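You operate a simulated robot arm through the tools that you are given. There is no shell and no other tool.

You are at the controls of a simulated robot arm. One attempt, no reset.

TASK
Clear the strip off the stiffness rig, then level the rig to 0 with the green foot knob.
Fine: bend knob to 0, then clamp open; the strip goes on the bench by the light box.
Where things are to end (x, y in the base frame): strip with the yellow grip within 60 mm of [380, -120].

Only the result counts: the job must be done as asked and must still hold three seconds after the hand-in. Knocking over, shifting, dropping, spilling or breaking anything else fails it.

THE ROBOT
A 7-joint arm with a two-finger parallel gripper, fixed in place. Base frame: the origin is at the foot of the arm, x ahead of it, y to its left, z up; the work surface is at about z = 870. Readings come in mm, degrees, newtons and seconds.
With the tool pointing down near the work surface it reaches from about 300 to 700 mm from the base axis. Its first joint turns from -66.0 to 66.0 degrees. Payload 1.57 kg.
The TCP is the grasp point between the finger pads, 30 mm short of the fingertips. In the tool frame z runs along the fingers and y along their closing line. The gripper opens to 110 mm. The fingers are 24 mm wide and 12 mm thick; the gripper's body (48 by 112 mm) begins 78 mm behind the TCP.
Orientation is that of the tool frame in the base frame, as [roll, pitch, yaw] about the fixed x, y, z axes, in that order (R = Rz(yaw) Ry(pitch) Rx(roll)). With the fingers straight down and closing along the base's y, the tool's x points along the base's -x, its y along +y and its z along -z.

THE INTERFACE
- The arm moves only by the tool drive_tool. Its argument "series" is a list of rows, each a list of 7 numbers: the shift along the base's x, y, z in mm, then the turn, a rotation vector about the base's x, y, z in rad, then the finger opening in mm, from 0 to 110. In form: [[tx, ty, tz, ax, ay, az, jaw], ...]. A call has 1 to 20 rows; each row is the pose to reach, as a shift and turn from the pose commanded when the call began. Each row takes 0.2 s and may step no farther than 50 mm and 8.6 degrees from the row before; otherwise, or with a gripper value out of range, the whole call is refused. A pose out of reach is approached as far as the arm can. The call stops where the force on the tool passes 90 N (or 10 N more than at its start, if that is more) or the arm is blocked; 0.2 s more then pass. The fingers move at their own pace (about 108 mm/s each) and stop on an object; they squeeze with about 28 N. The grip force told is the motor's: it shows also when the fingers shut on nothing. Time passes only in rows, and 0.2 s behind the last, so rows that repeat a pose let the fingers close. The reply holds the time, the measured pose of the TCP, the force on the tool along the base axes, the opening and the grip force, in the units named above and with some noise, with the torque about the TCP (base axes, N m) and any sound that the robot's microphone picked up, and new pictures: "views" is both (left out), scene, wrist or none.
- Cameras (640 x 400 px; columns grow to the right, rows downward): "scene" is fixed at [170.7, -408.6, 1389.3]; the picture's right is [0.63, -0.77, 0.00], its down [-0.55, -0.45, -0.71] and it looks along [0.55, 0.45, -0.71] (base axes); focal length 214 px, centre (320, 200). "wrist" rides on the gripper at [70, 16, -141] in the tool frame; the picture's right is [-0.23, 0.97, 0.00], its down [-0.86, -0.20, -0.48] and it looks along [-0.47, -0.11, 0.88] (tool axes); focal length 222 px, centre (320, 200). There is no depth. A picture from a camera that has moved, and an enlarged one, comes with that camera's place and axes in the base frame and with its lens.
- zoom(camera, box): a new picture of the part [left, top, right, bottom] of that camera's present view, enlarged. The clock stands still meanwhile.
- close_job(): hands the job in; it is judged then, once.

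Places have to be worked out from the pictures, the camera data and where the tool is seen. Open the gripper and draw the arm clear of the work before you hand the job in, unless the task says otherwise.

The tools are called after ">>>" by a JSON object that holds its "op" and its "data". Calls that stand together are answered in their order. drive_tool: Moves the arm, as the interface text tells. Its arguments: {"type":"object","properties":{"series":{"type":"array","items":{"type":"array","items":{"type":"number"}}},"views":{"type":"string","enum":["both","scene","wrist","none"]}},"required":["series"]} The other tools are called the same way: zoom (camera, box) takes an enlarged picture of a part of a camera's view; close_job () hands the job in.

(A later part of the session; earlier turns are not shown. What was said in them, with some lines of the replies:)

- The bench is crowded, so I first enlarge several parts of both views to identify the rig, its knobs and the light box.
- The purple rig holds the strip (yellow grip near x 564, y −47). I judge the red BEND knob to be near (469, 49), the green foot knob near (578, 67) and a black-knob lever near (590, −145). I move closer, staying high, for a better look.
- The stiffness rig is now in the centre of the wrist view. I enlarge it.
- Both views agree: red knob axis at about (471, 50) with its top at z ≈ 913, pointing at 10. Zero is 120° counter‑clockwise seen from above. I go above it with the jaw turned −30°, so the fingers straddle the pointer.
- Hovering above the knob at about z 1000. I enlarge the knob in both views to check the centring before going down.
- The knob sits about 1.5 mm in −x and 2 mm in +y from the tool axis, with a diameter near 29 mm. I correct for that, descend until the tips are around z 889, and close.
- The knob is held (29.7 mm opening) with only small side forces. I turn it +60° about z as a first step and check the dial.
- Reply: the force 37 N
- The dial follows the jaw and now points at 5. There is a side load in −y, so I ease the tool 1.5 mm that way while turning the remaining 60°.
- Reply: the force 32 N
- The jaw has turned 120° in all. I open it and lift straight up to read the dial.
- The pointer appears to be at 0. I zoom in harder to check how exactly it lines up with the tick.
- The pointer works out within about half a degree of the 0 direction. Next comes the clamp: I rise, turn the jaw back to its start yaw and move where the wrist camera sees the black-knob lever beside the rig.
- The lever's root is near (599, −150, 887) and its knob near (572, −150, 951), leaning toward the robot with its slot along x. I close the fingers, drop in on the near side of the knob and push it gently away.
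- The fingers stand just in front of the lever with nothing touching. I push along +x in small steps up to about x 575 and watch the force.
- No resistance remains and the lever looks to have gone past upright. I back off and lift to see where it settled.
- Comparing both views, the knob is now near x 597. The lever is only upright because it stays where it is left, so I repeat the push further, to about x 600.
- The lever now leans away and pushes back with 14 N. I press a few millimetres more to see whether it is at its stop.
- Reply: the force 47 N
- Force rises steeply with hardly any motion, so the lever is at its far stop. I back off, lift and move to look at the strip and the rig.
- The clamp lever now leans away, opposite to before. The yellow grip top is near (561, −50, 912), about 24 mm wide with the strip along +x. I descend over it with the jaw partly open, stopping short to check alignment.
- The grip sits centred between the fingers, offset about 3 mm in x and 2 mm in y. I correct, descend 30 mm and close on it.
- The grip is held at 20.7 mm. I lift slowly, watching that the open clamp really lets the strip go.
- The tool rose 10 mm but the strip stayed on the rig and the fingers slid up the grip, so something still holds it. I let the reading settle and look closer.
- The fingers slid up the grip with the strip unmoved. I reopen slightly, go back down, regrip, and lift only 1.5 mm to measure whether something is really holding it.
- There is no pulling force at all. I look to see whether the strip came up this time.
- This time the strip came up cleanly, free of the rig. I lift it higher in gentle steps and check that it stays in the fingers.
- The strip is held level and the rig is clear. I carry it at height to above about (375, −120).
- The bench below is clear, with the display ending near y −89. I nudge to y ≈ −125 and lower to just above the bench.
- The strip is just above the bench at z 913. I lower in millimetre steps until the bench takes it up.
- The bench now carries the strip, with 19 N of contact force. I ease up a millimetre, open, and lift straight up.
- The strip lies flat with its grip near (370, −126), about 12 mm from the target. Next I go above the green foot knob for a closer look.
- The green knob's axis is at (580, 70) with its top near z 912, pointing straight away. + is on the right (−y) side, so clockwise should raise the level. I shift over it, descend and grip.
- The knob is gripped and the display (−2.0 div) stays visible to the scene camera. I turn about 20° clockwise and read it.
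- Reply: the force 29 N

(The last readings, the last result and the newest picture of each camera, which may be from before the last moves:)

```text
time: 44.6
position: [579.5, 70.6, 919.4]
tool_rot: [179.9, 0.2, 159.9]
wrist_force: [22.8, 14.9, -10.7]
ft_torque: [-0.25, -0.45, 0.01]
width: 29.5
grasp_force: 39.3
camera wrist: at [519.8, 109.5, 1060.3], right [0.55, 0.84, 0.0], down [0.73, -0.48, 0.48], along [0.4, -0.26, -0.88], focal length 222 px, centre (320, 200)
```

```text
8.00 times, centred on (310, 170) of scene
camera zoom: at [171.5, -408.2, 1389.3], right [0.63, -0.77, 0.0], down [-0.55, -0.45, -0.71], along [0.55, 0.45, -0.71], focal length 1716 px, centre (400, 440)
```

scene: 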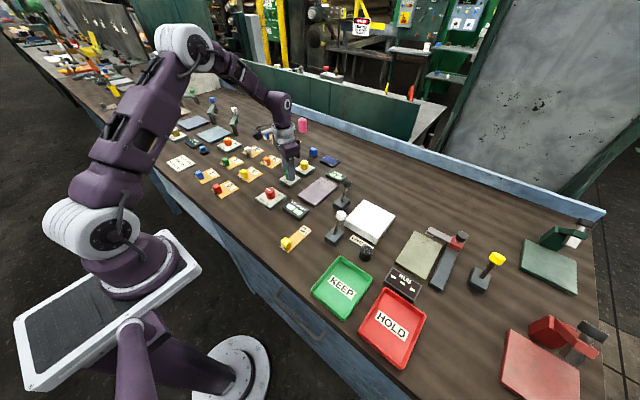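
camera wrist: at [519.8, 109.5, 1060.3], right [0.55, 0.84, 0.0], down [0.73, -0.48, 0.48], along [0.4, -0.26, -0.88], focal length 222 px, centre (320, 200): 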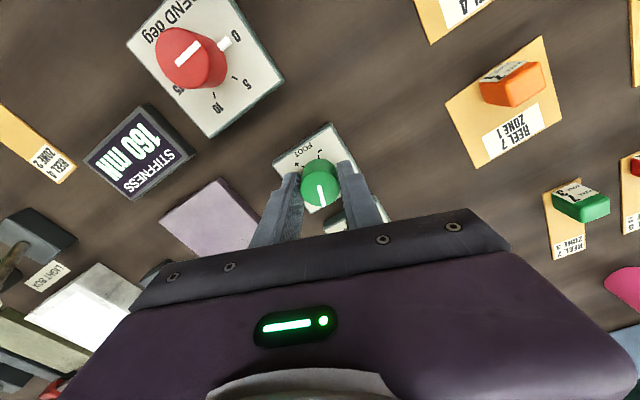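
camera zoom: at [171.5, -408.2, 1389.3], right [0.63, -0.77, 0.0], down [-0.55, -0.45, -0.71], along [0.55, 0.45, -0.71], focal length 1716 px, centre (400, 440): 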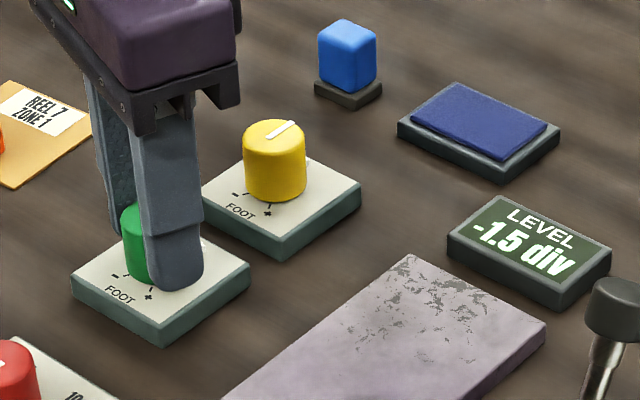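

Clockwise is right: 20° gave +0.5 div, so about 60° more is needed. I turn 50° further, easing the side load, and read again.

>>> {"op": "drive_tool", "data": {"series": [[0.7, 0.5, 0, 0, 0, -0.12, 15], [0.7, 0.5, 0, 0, 0, -0.24, 15], [0.7, 0.5, 0, 0, 0, -0.36, 15], [0.7, 0.5, 0, 0, 0, -0.48, 15], [0.7, 0.5, 0, 0, 0, -0.6, 15], [0.7, 0.5, 0, 0, 0, -0.73, 15], [0.7, 0.5, 0, 0, 0, -0.873, 15], [0.7, 0.5, 0, 0, 0, -0.873, 15]]}}

>>> {"op": "zoom", "data": {"camera": "scene", "box": [270, 145, 350, 195]}}

```text
time: 46.4
position: [579.2, 70.3, 919.6]
tool_rot: [179.9, 0.1, 109.8]
wrist_force: [27.1, -1.2, -10.4]
ft_torque: [-0.59, -0.04, 0.0]
width: 29.7
grasp_force: 39.9
camera wrist: at [571.2, 141.5, 1060.5], right [0.99, 0.12, 0.0], down [0.1, -0.87, 0.48], along [0.06, -0.48, -0.88], focal length 222 px, centre (320, 200)
```

scene: 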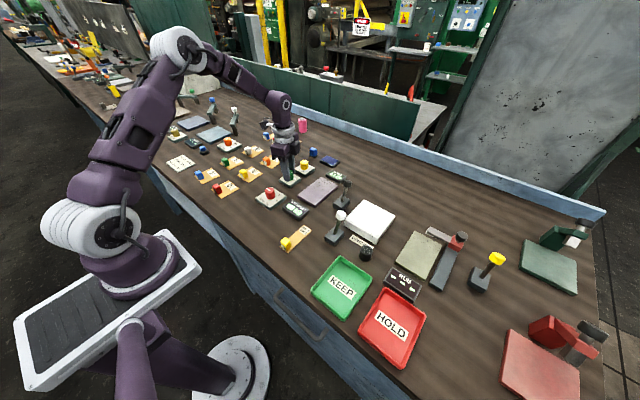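
wrist: 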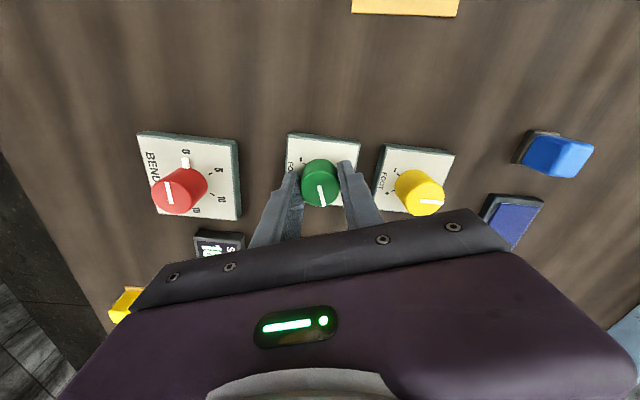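

```text
8.00 times, centred on (310, 170) of scene
camera zoom: at [171.6, -408.6, 1389.2], right [0.63, -0.77, 0.0], down [-0.55, -0.45, -0.71], along [0.55, 0.45, -0.71], focal length 1716 px, centre (400, 440)
```

zoom: 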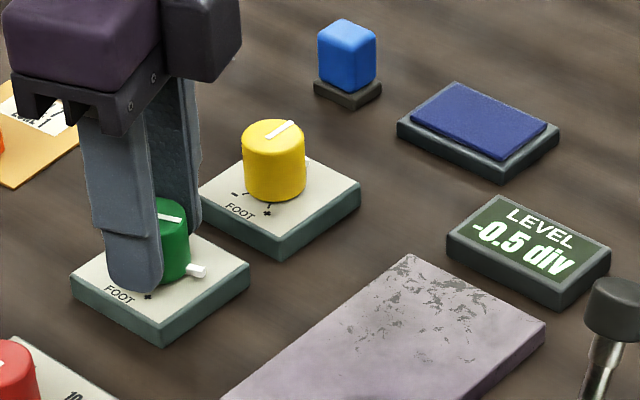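

Now −0.5 div at 70° in total, so the scale is roughly 45° per div or the display is coarse. I go on another 10° and read again.

>>> {"op": "drive_tool", "data": {"series": [[1, 0, 0, 0, 0, -0.09, 15], [1, 0, 0, 0, 0, -0.175, 15], [1, 0, 0, 0, 0, -0.175, 15]], "views": "none"}}

>>> {"op": "zoom", "data": {"camera": "scene", "box": [270, 145, 350, 195]}}

>>> {"op": "drive_tool", "data": {"series": [[0, 0, 0, 0, 0, -0.0875, 15], [0, 0, 0, 0, 0, -0.0875, 15]], "views": "none"}}

>>> {"op": "zoom", "data": {"camera": "scene", "box": [270, 145, 350, 195]}}

```text
time: 47.2
position: [580.1, 70.3, 919.9]
tool_rot: [179.9, 0.0, 99.8]
wrist_force: [23.1, -1.7, -5.6]
ft_torque: [-0.34, -0.03, 0.02]
width: 29.5
grasp_force: 39.4
```

```text
8.00 times, centred on (310, 170) of scene
camera zoom: at [171.4, -408.6, 1389.2], right [0.63, -0.77, 0.0], down [-0.55, -0.45, -0.71], along [0.55, 0.45, -0.71], focal length 1716 px, centre (400, 440)
```

zoom: 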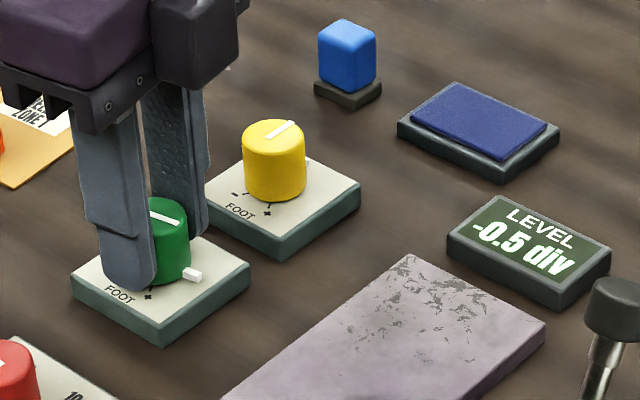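

```text
time: 47.8
position: [579.9, 70.7, 920.8]
tool_rot: [179.9, 0.0, 94.8]
wrist_force: [23.6, -5.7, -5.6]
ft_torque: [0.19, 0.05, 0.01]
width: 30.0
grasp_force: 39.2
```

```text
8.00 times, centred on (310, 170) of scene
camera zoom: at [171.5, -408.7, 1389.1], right [0.63, -0.77, 0.0], down [-0.55, -0.45, -0.71], along [0.55, 0.45, -0.71], focal length 1716 px, centre (400, 440)
```

zoom: 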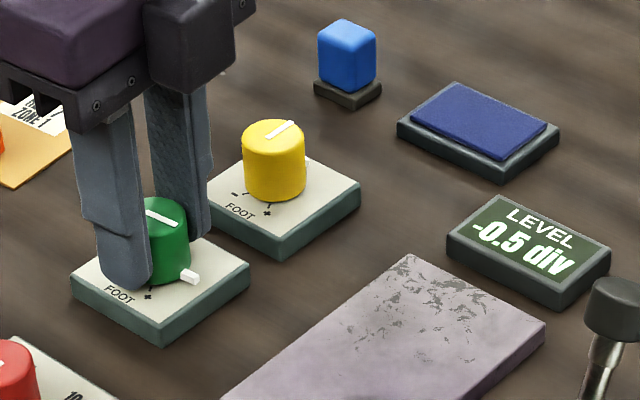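

The display moves in 0.5 steps, still −0.5 at 85°. I continue in small steps to find where it changes to 0.

>>> {"op": "drive_tool", "data": {"series": [[1, 0, 0, 0, 0, -0.07, 15], [1, 0, 0, 0, 0, -0.07, 15]], "views": "none"}}

>>> {"op": "zoom", "data": {"camera": "scene", "box": [310, 160, 350, 185]}}

>>> {"op": "drive_tool", "data": {"series": [[0, 0, 0, 0, 0, -0.07, 15], [0, 0, 0, 0, 0, -0.07, 15]], "views": "none"}}

>>> {"op": "zoom", "data": {"camera": "scene", "box": [310, 160, 350, 185]}}

>>> {"op": "drive_tool", "data": {"series": [[0, 0, 0, 0, 0, -0.07, 15], [0, 0, 0, 0, 0, -0.07, 15]], "views": "none"}}

>>> {"op": "zoom", "data": {"camera": "scene", "box": [270, 145, 350, 195]}}

```text
time: 48.4
position: [580.0, 70.1, 920.4]
tool_rot: [180.0, 0.1, 90.9]
wrist_force: [19.7, -5.1, -7.3]
ft_torque: [-0.22, 0.0, -0.01]
width: 29.4
grasp_force: 39.3
```

```text
16.00 times, centred on (330, 172) of scene
camera zoom: at [171.4, -408.7, 1389.2], right [0.63, -0.77, 0.0], down [-0.55, -0.45, -0.71], along [0.55, 0.45, -0.71], focal length 3432 px, centre (160, 640)
```

zoom: 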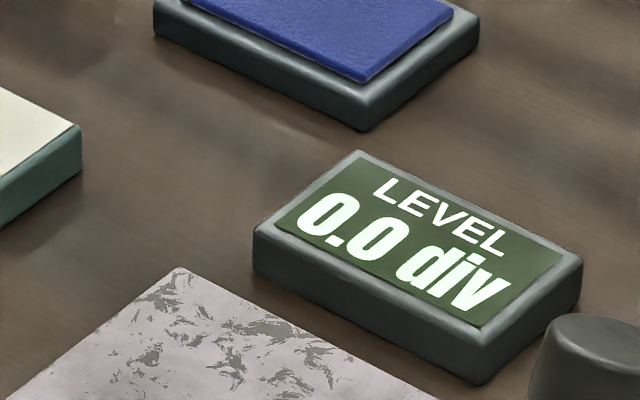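

```text
time: 49.0
position: [579.7, 69.6, 920.4]
tool_rot: [180.0, 0.0, 86.8]
wrist_force: [17.1, -4.0, -1.1]
ft_torque: [-0.47, 0.13, -0.03]
width: 29.7
grasp_force: 38.8
```

```text
16.00 times, centred on (330, 172) of scene
camera zoom: at [171.2, -408.6, 1389.2], right [0.63, -0.77, 0.0], down [-0.55, -0.45, -0.71], along [0.55, 0.45, -0.71], focal length 3432 px, centre (160, 640)
```

zoom: 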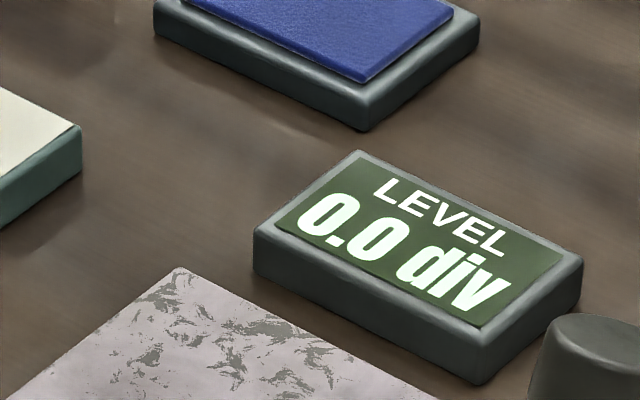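

```text
time: 49.6
position: [579.8, 70.0, 920.4]
tool_rot: [179.9, 0.0, 82.8]
wrist_force: [16.2, -1.6, 2.5]
ft_torque: [-0.24, 0.18, -0.01]
width: 29.6
grasp_force: 39.4
```

```text
8.00 times, centred on (310, 170) of scene
camera zoom: at [171.1, -408.6, 1389.2], right [0.63, -0.77, 0.0], down [-0.55, -0.45, -0.71], along [0.55, 0.45, -0.71], focal length 1716 px, centre (400, 440)
```

zoom: 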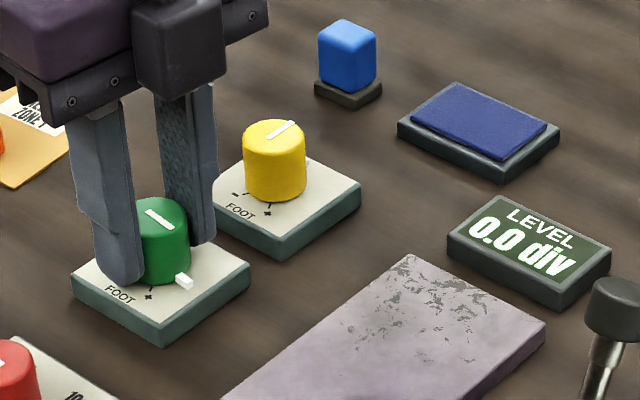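

The display changed to 0.0 at about 87° of turn and I am at 97°. To centre within the 0.0 band, I find where it changes to +0.5.

>>> {"op": "drive_tool", "data": {"series": [[0, 0, 0, 0, 0, -0.07, 15], [0, 0, 0, 0, 0, -0.14, 15], [0, 0, 0, 0, 0, -0.14, 15]], "views": "none"}}

>>> {"op": "zoom", "data": {"camera": "scene", "box": [310, 160, 350, 185]}}

>>> {"op": "drive_tool", "data": {"series": [[0, 0, 0, 0, 0, -0.07, 15], [0, 0, 0, 0, 0, -0.07, 15]], "views": "none"}}

>>> {"op": "zoom", "data": {"camera": "scene", "box": [310, 160, 350, 185]}}

>>> {"op": "drive_tool", "data": {"series": [[0, 0, 0, 0, 0, -0.07, 15], [0, 0, 0, 0, 0, -0.07, 15]], "views": "none"}}

>>> {"op": "zoom", "data": {"camera": "scene", "box": [270, 145, 350, 195]}}

```text
time: 50.4
position: [580.0, 70.5, 919.1]
tool_rot: [-179.9, 0.0, 74.8]
wrist_force: [8.9, -2.0, 5.9]
ft_torque: [0.4, -0.77, 0.01]
width: 29.7
grasp_force: 39.6
```

```text
16.00 times, centred on (330, 172) of scene
camera zoom: at [170.8, -408.6, 1389.3], right [0.63, -0.77, 0.0], down [-0.55, -0.45, -0.71], along [0.55, 0.45, -0.71], focal length 3432 px, centre (160, 640)
```

zoom: 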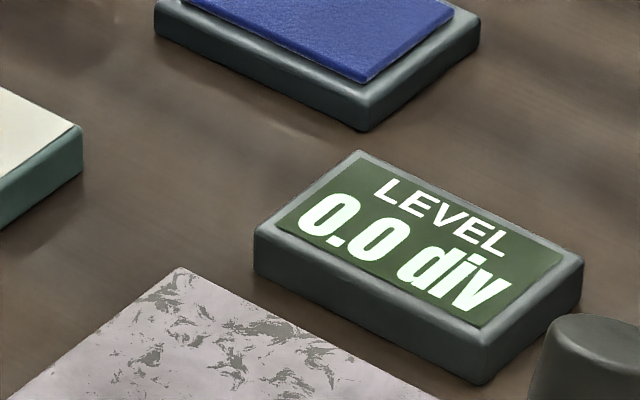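

```text
time: 51.0
position: [580.5, 70.5, 919.9]
tool_rot: [179.9, 0.0, 70.7]
wrist_force: [8.8, -0.9, -0.7]
ft_torque: [0.11, -0.81, 0.01]
width: 29.5
grasp_force: 39.3
```

```text
16.00 times, centred on (330, 172) of scene
camera zoom: at [171.0, -408.6, 1389.3], right [0.63, -0.77, 0.0], down [-0.55, -0.45, -0.71], along [0.55, 0.45, -0.71], focal length 3432 px, centre (160, 640)
```

zoom: 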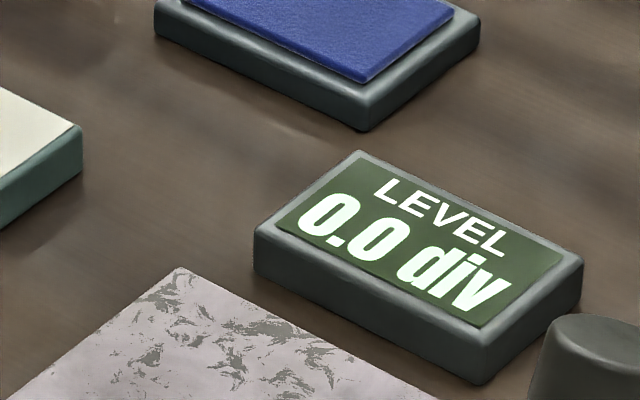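

```text
time: 51.6
position: [579.5, 71.3, 918.8]
tool_rot: [-180.0, -0.1, 66.8]
wrist_force: [7.7, -0.2, -1.9]
ft_torque: [-0.11, -0.68, -0.01]
width: 29.5
grasp_force: 39.4
```

```text
8.00 times, centred on (310, 170) of scene
camera zoom: at [171.0, -408.6, 1389.3], right [0.63, -0.77, 0.0], down [-0.55, -0.45, -0.71], along [0.55, 0.45, -0.71], focal length 1716 px, centre (400, 440)
```

zoom: 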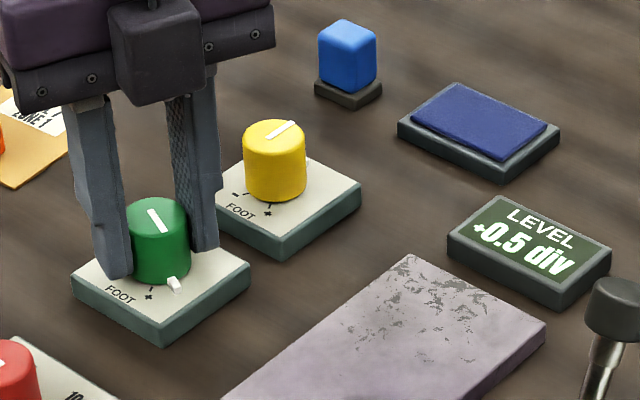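

The 0.0 band runs from yaw ≈ 93° to ≈ 69°. I turn back 14° to its centre at about 81°.

>>> {"op": "drive_tool", "data": {"series": [[0, 0, 0, 0, 0, 0.09, 15], [0, 0, 0, 0, 0, 0.17, 15], [0, 0, 0, 0, 0, 0.244, 15], [0, 0, 0, 0, 0, 0.244, 15]], "views": "none"}}

>>> {"op": "zoom", "data": {"camera": "scene", "box": [270, 145, 350, 195]}}

```text
time: 52.6
position: [579.7, 69.8, 920.3]
tool_rot: [-179.9, 0.0, 80.8]
wrist_force: [10.1, -1.7, -10.4]
ft_torque: [-0.52, -0.71, -0.01]
width: 29.2
grasp_force: 39.8
```

```text
8.00 times, centred on (310, 170) of scene
camera zoom: at [171.2, -408.6, 1389.2], right [0.63, -0.77, 0.0], down [-0.55, -0.45, -0.71], along [0.55, 0.45, -0.71], focal length 1716 px, centre (400, 440)
```

zoom: 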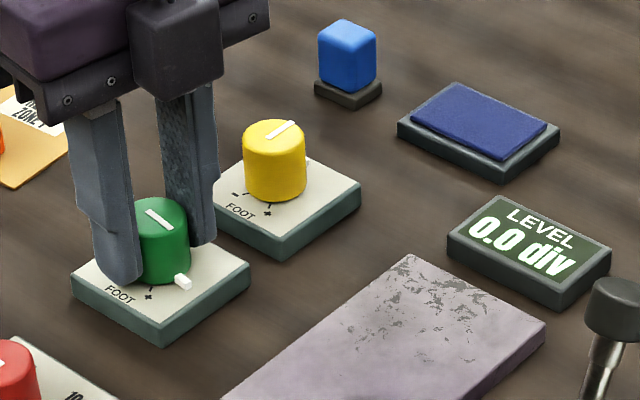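

The display reads 0.0 div in the middle of the band. I open, lift straight up, and look over the whole bench.

>>> {"op": "drive_tool", "data": {"series": [[0, 0, 0, 0, 0, 0, 30], [0, 0, 0, 0, 0, 0, 50], [0, 0, 0, 0, 0, 0, 50], [0, 0, 25, 0, 0, 0, 50], [0, 0, 60, 0, 0, 0, 50], [0, 0, 100, 0, 0, 0, 50], [0, 0, 145, 0, 0, 0, 60], [-20, 0, 190, 0, 0, 0.1, 80], [-50, 0, 220, 0, 0, 0.2, 110], [-80, 0, 220, 0, 0, 0.2, 110]]}}

>>> {"op": "zoom", "data": {"camera": "scene", "box": [250, 145, 378, 225]}}

>>> {"op": "zoom", "data": {"camera": "scene", "box": [240, 190, 368, 270]}}

```text
time: 54.8
position: [501.2, 72.8, 1140.0]
tool_rot: [180.0, 0.0, 92.2]
wrist_force: [0.8, 0.5, -1.1]
ft_torque: [0.03, -0.05, 0.01]
width: 110.1
grasp_force: 0.1
camera wrist: at [514.4, 143.5, 1281.4], right [0.98, -0.19, 0.0], down [-0.16, -0.86, 0.48], along [-0.09, -0.47, -0.88], focal length 222 px, centre (320, 200)
```

scene: 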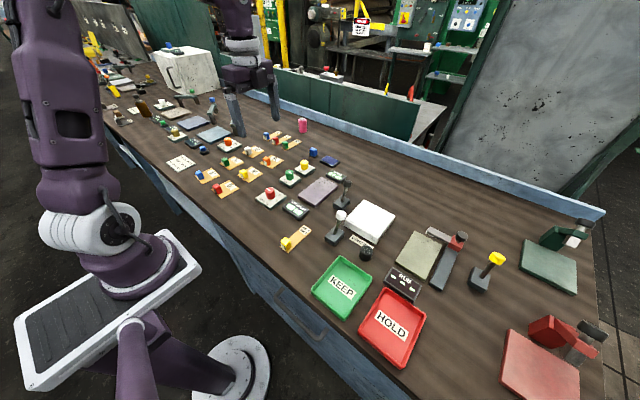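
wrist: 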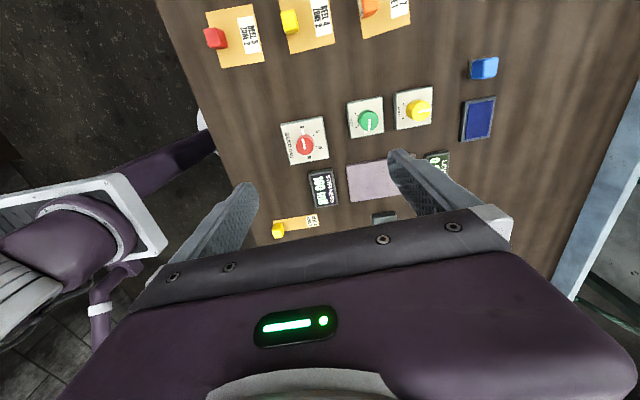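

```text
5.00 times, centred on (314, 185) of scene
camera zoom: at [170.7, -408.6, 1389.3], right [0.63, -0.77, 0.0], down [-0.55, -0.45, -0.71], along [0.55, 0.45, -0.71], focal length 1072 px, centre (350, 275)
```

zoom: 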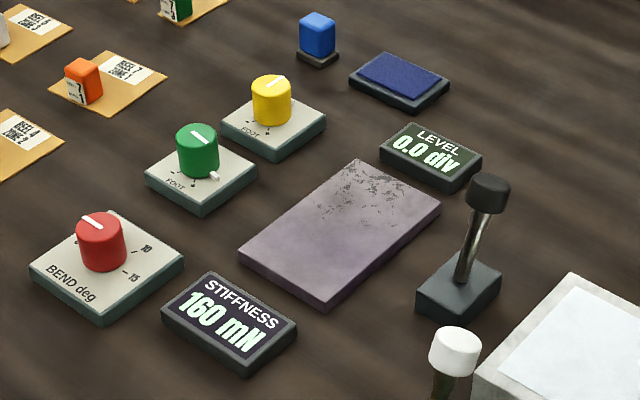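

```text
5.00 times, centred on (304, 230) of scene
camera zoom: at [170.7, -408.6, 1389.3], right [0.63, -0.77, 0.0], down [-0.55, -0.45, -0.71], along [0.55, 0.45, -0.71], focal length 1072 px, centre (400, 50)
```

zoom: 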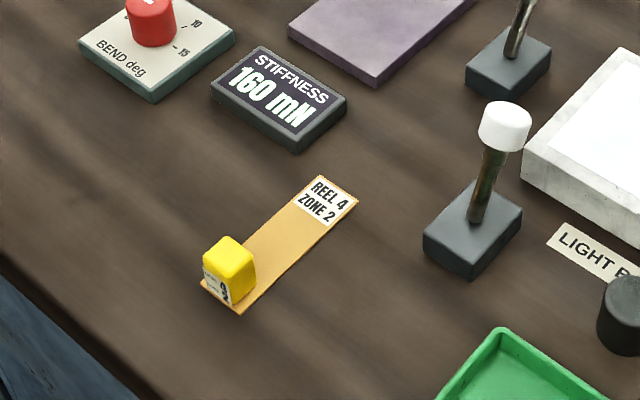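

The rig is empty and the strip lies by the light box. BEND points at 0, the clamp lever is thrown over, and LEVEL reads 0.0 div. The gripper is open and clear, so I hand the job in.

>>> {"op": "close_job", "data": {}}

```text
The job is handed in.
```

I cleared the strip off the stiffness rig and levelled the rig to 0 with the green foot knob, then handed the job in. The hand-in gave no verdict.

- **Bend knob:** I turned it from 10 to 0 before touching the clamp. It lines up with the 0 mark to within about half a degree of knob turn.
- **Clamp:** I took the black-knob lever beside the rig to be the clamp, as it has no label. I pushed it to its far stop, and the strip then came off without any pull.
- **First lift:** The fingers slid up the yellow grip while the strip stayed put on the rig. I regripped and it lifted cleanly.
- **Strip:** It lies flat on the bench with the yellow grip near [370, -126], about 12 mm from the target.
- **Level:** LEVEL went from -2.0 to 0.0 div. The display moves in 0.5 steps, so I found both edges of the 0.0 band and set the knob in the middle. I did not touch the yellow foot knob.

The STIFFNESS display still reads 160 mN with the rig empty. It never changed, so I take it to be a held reading.
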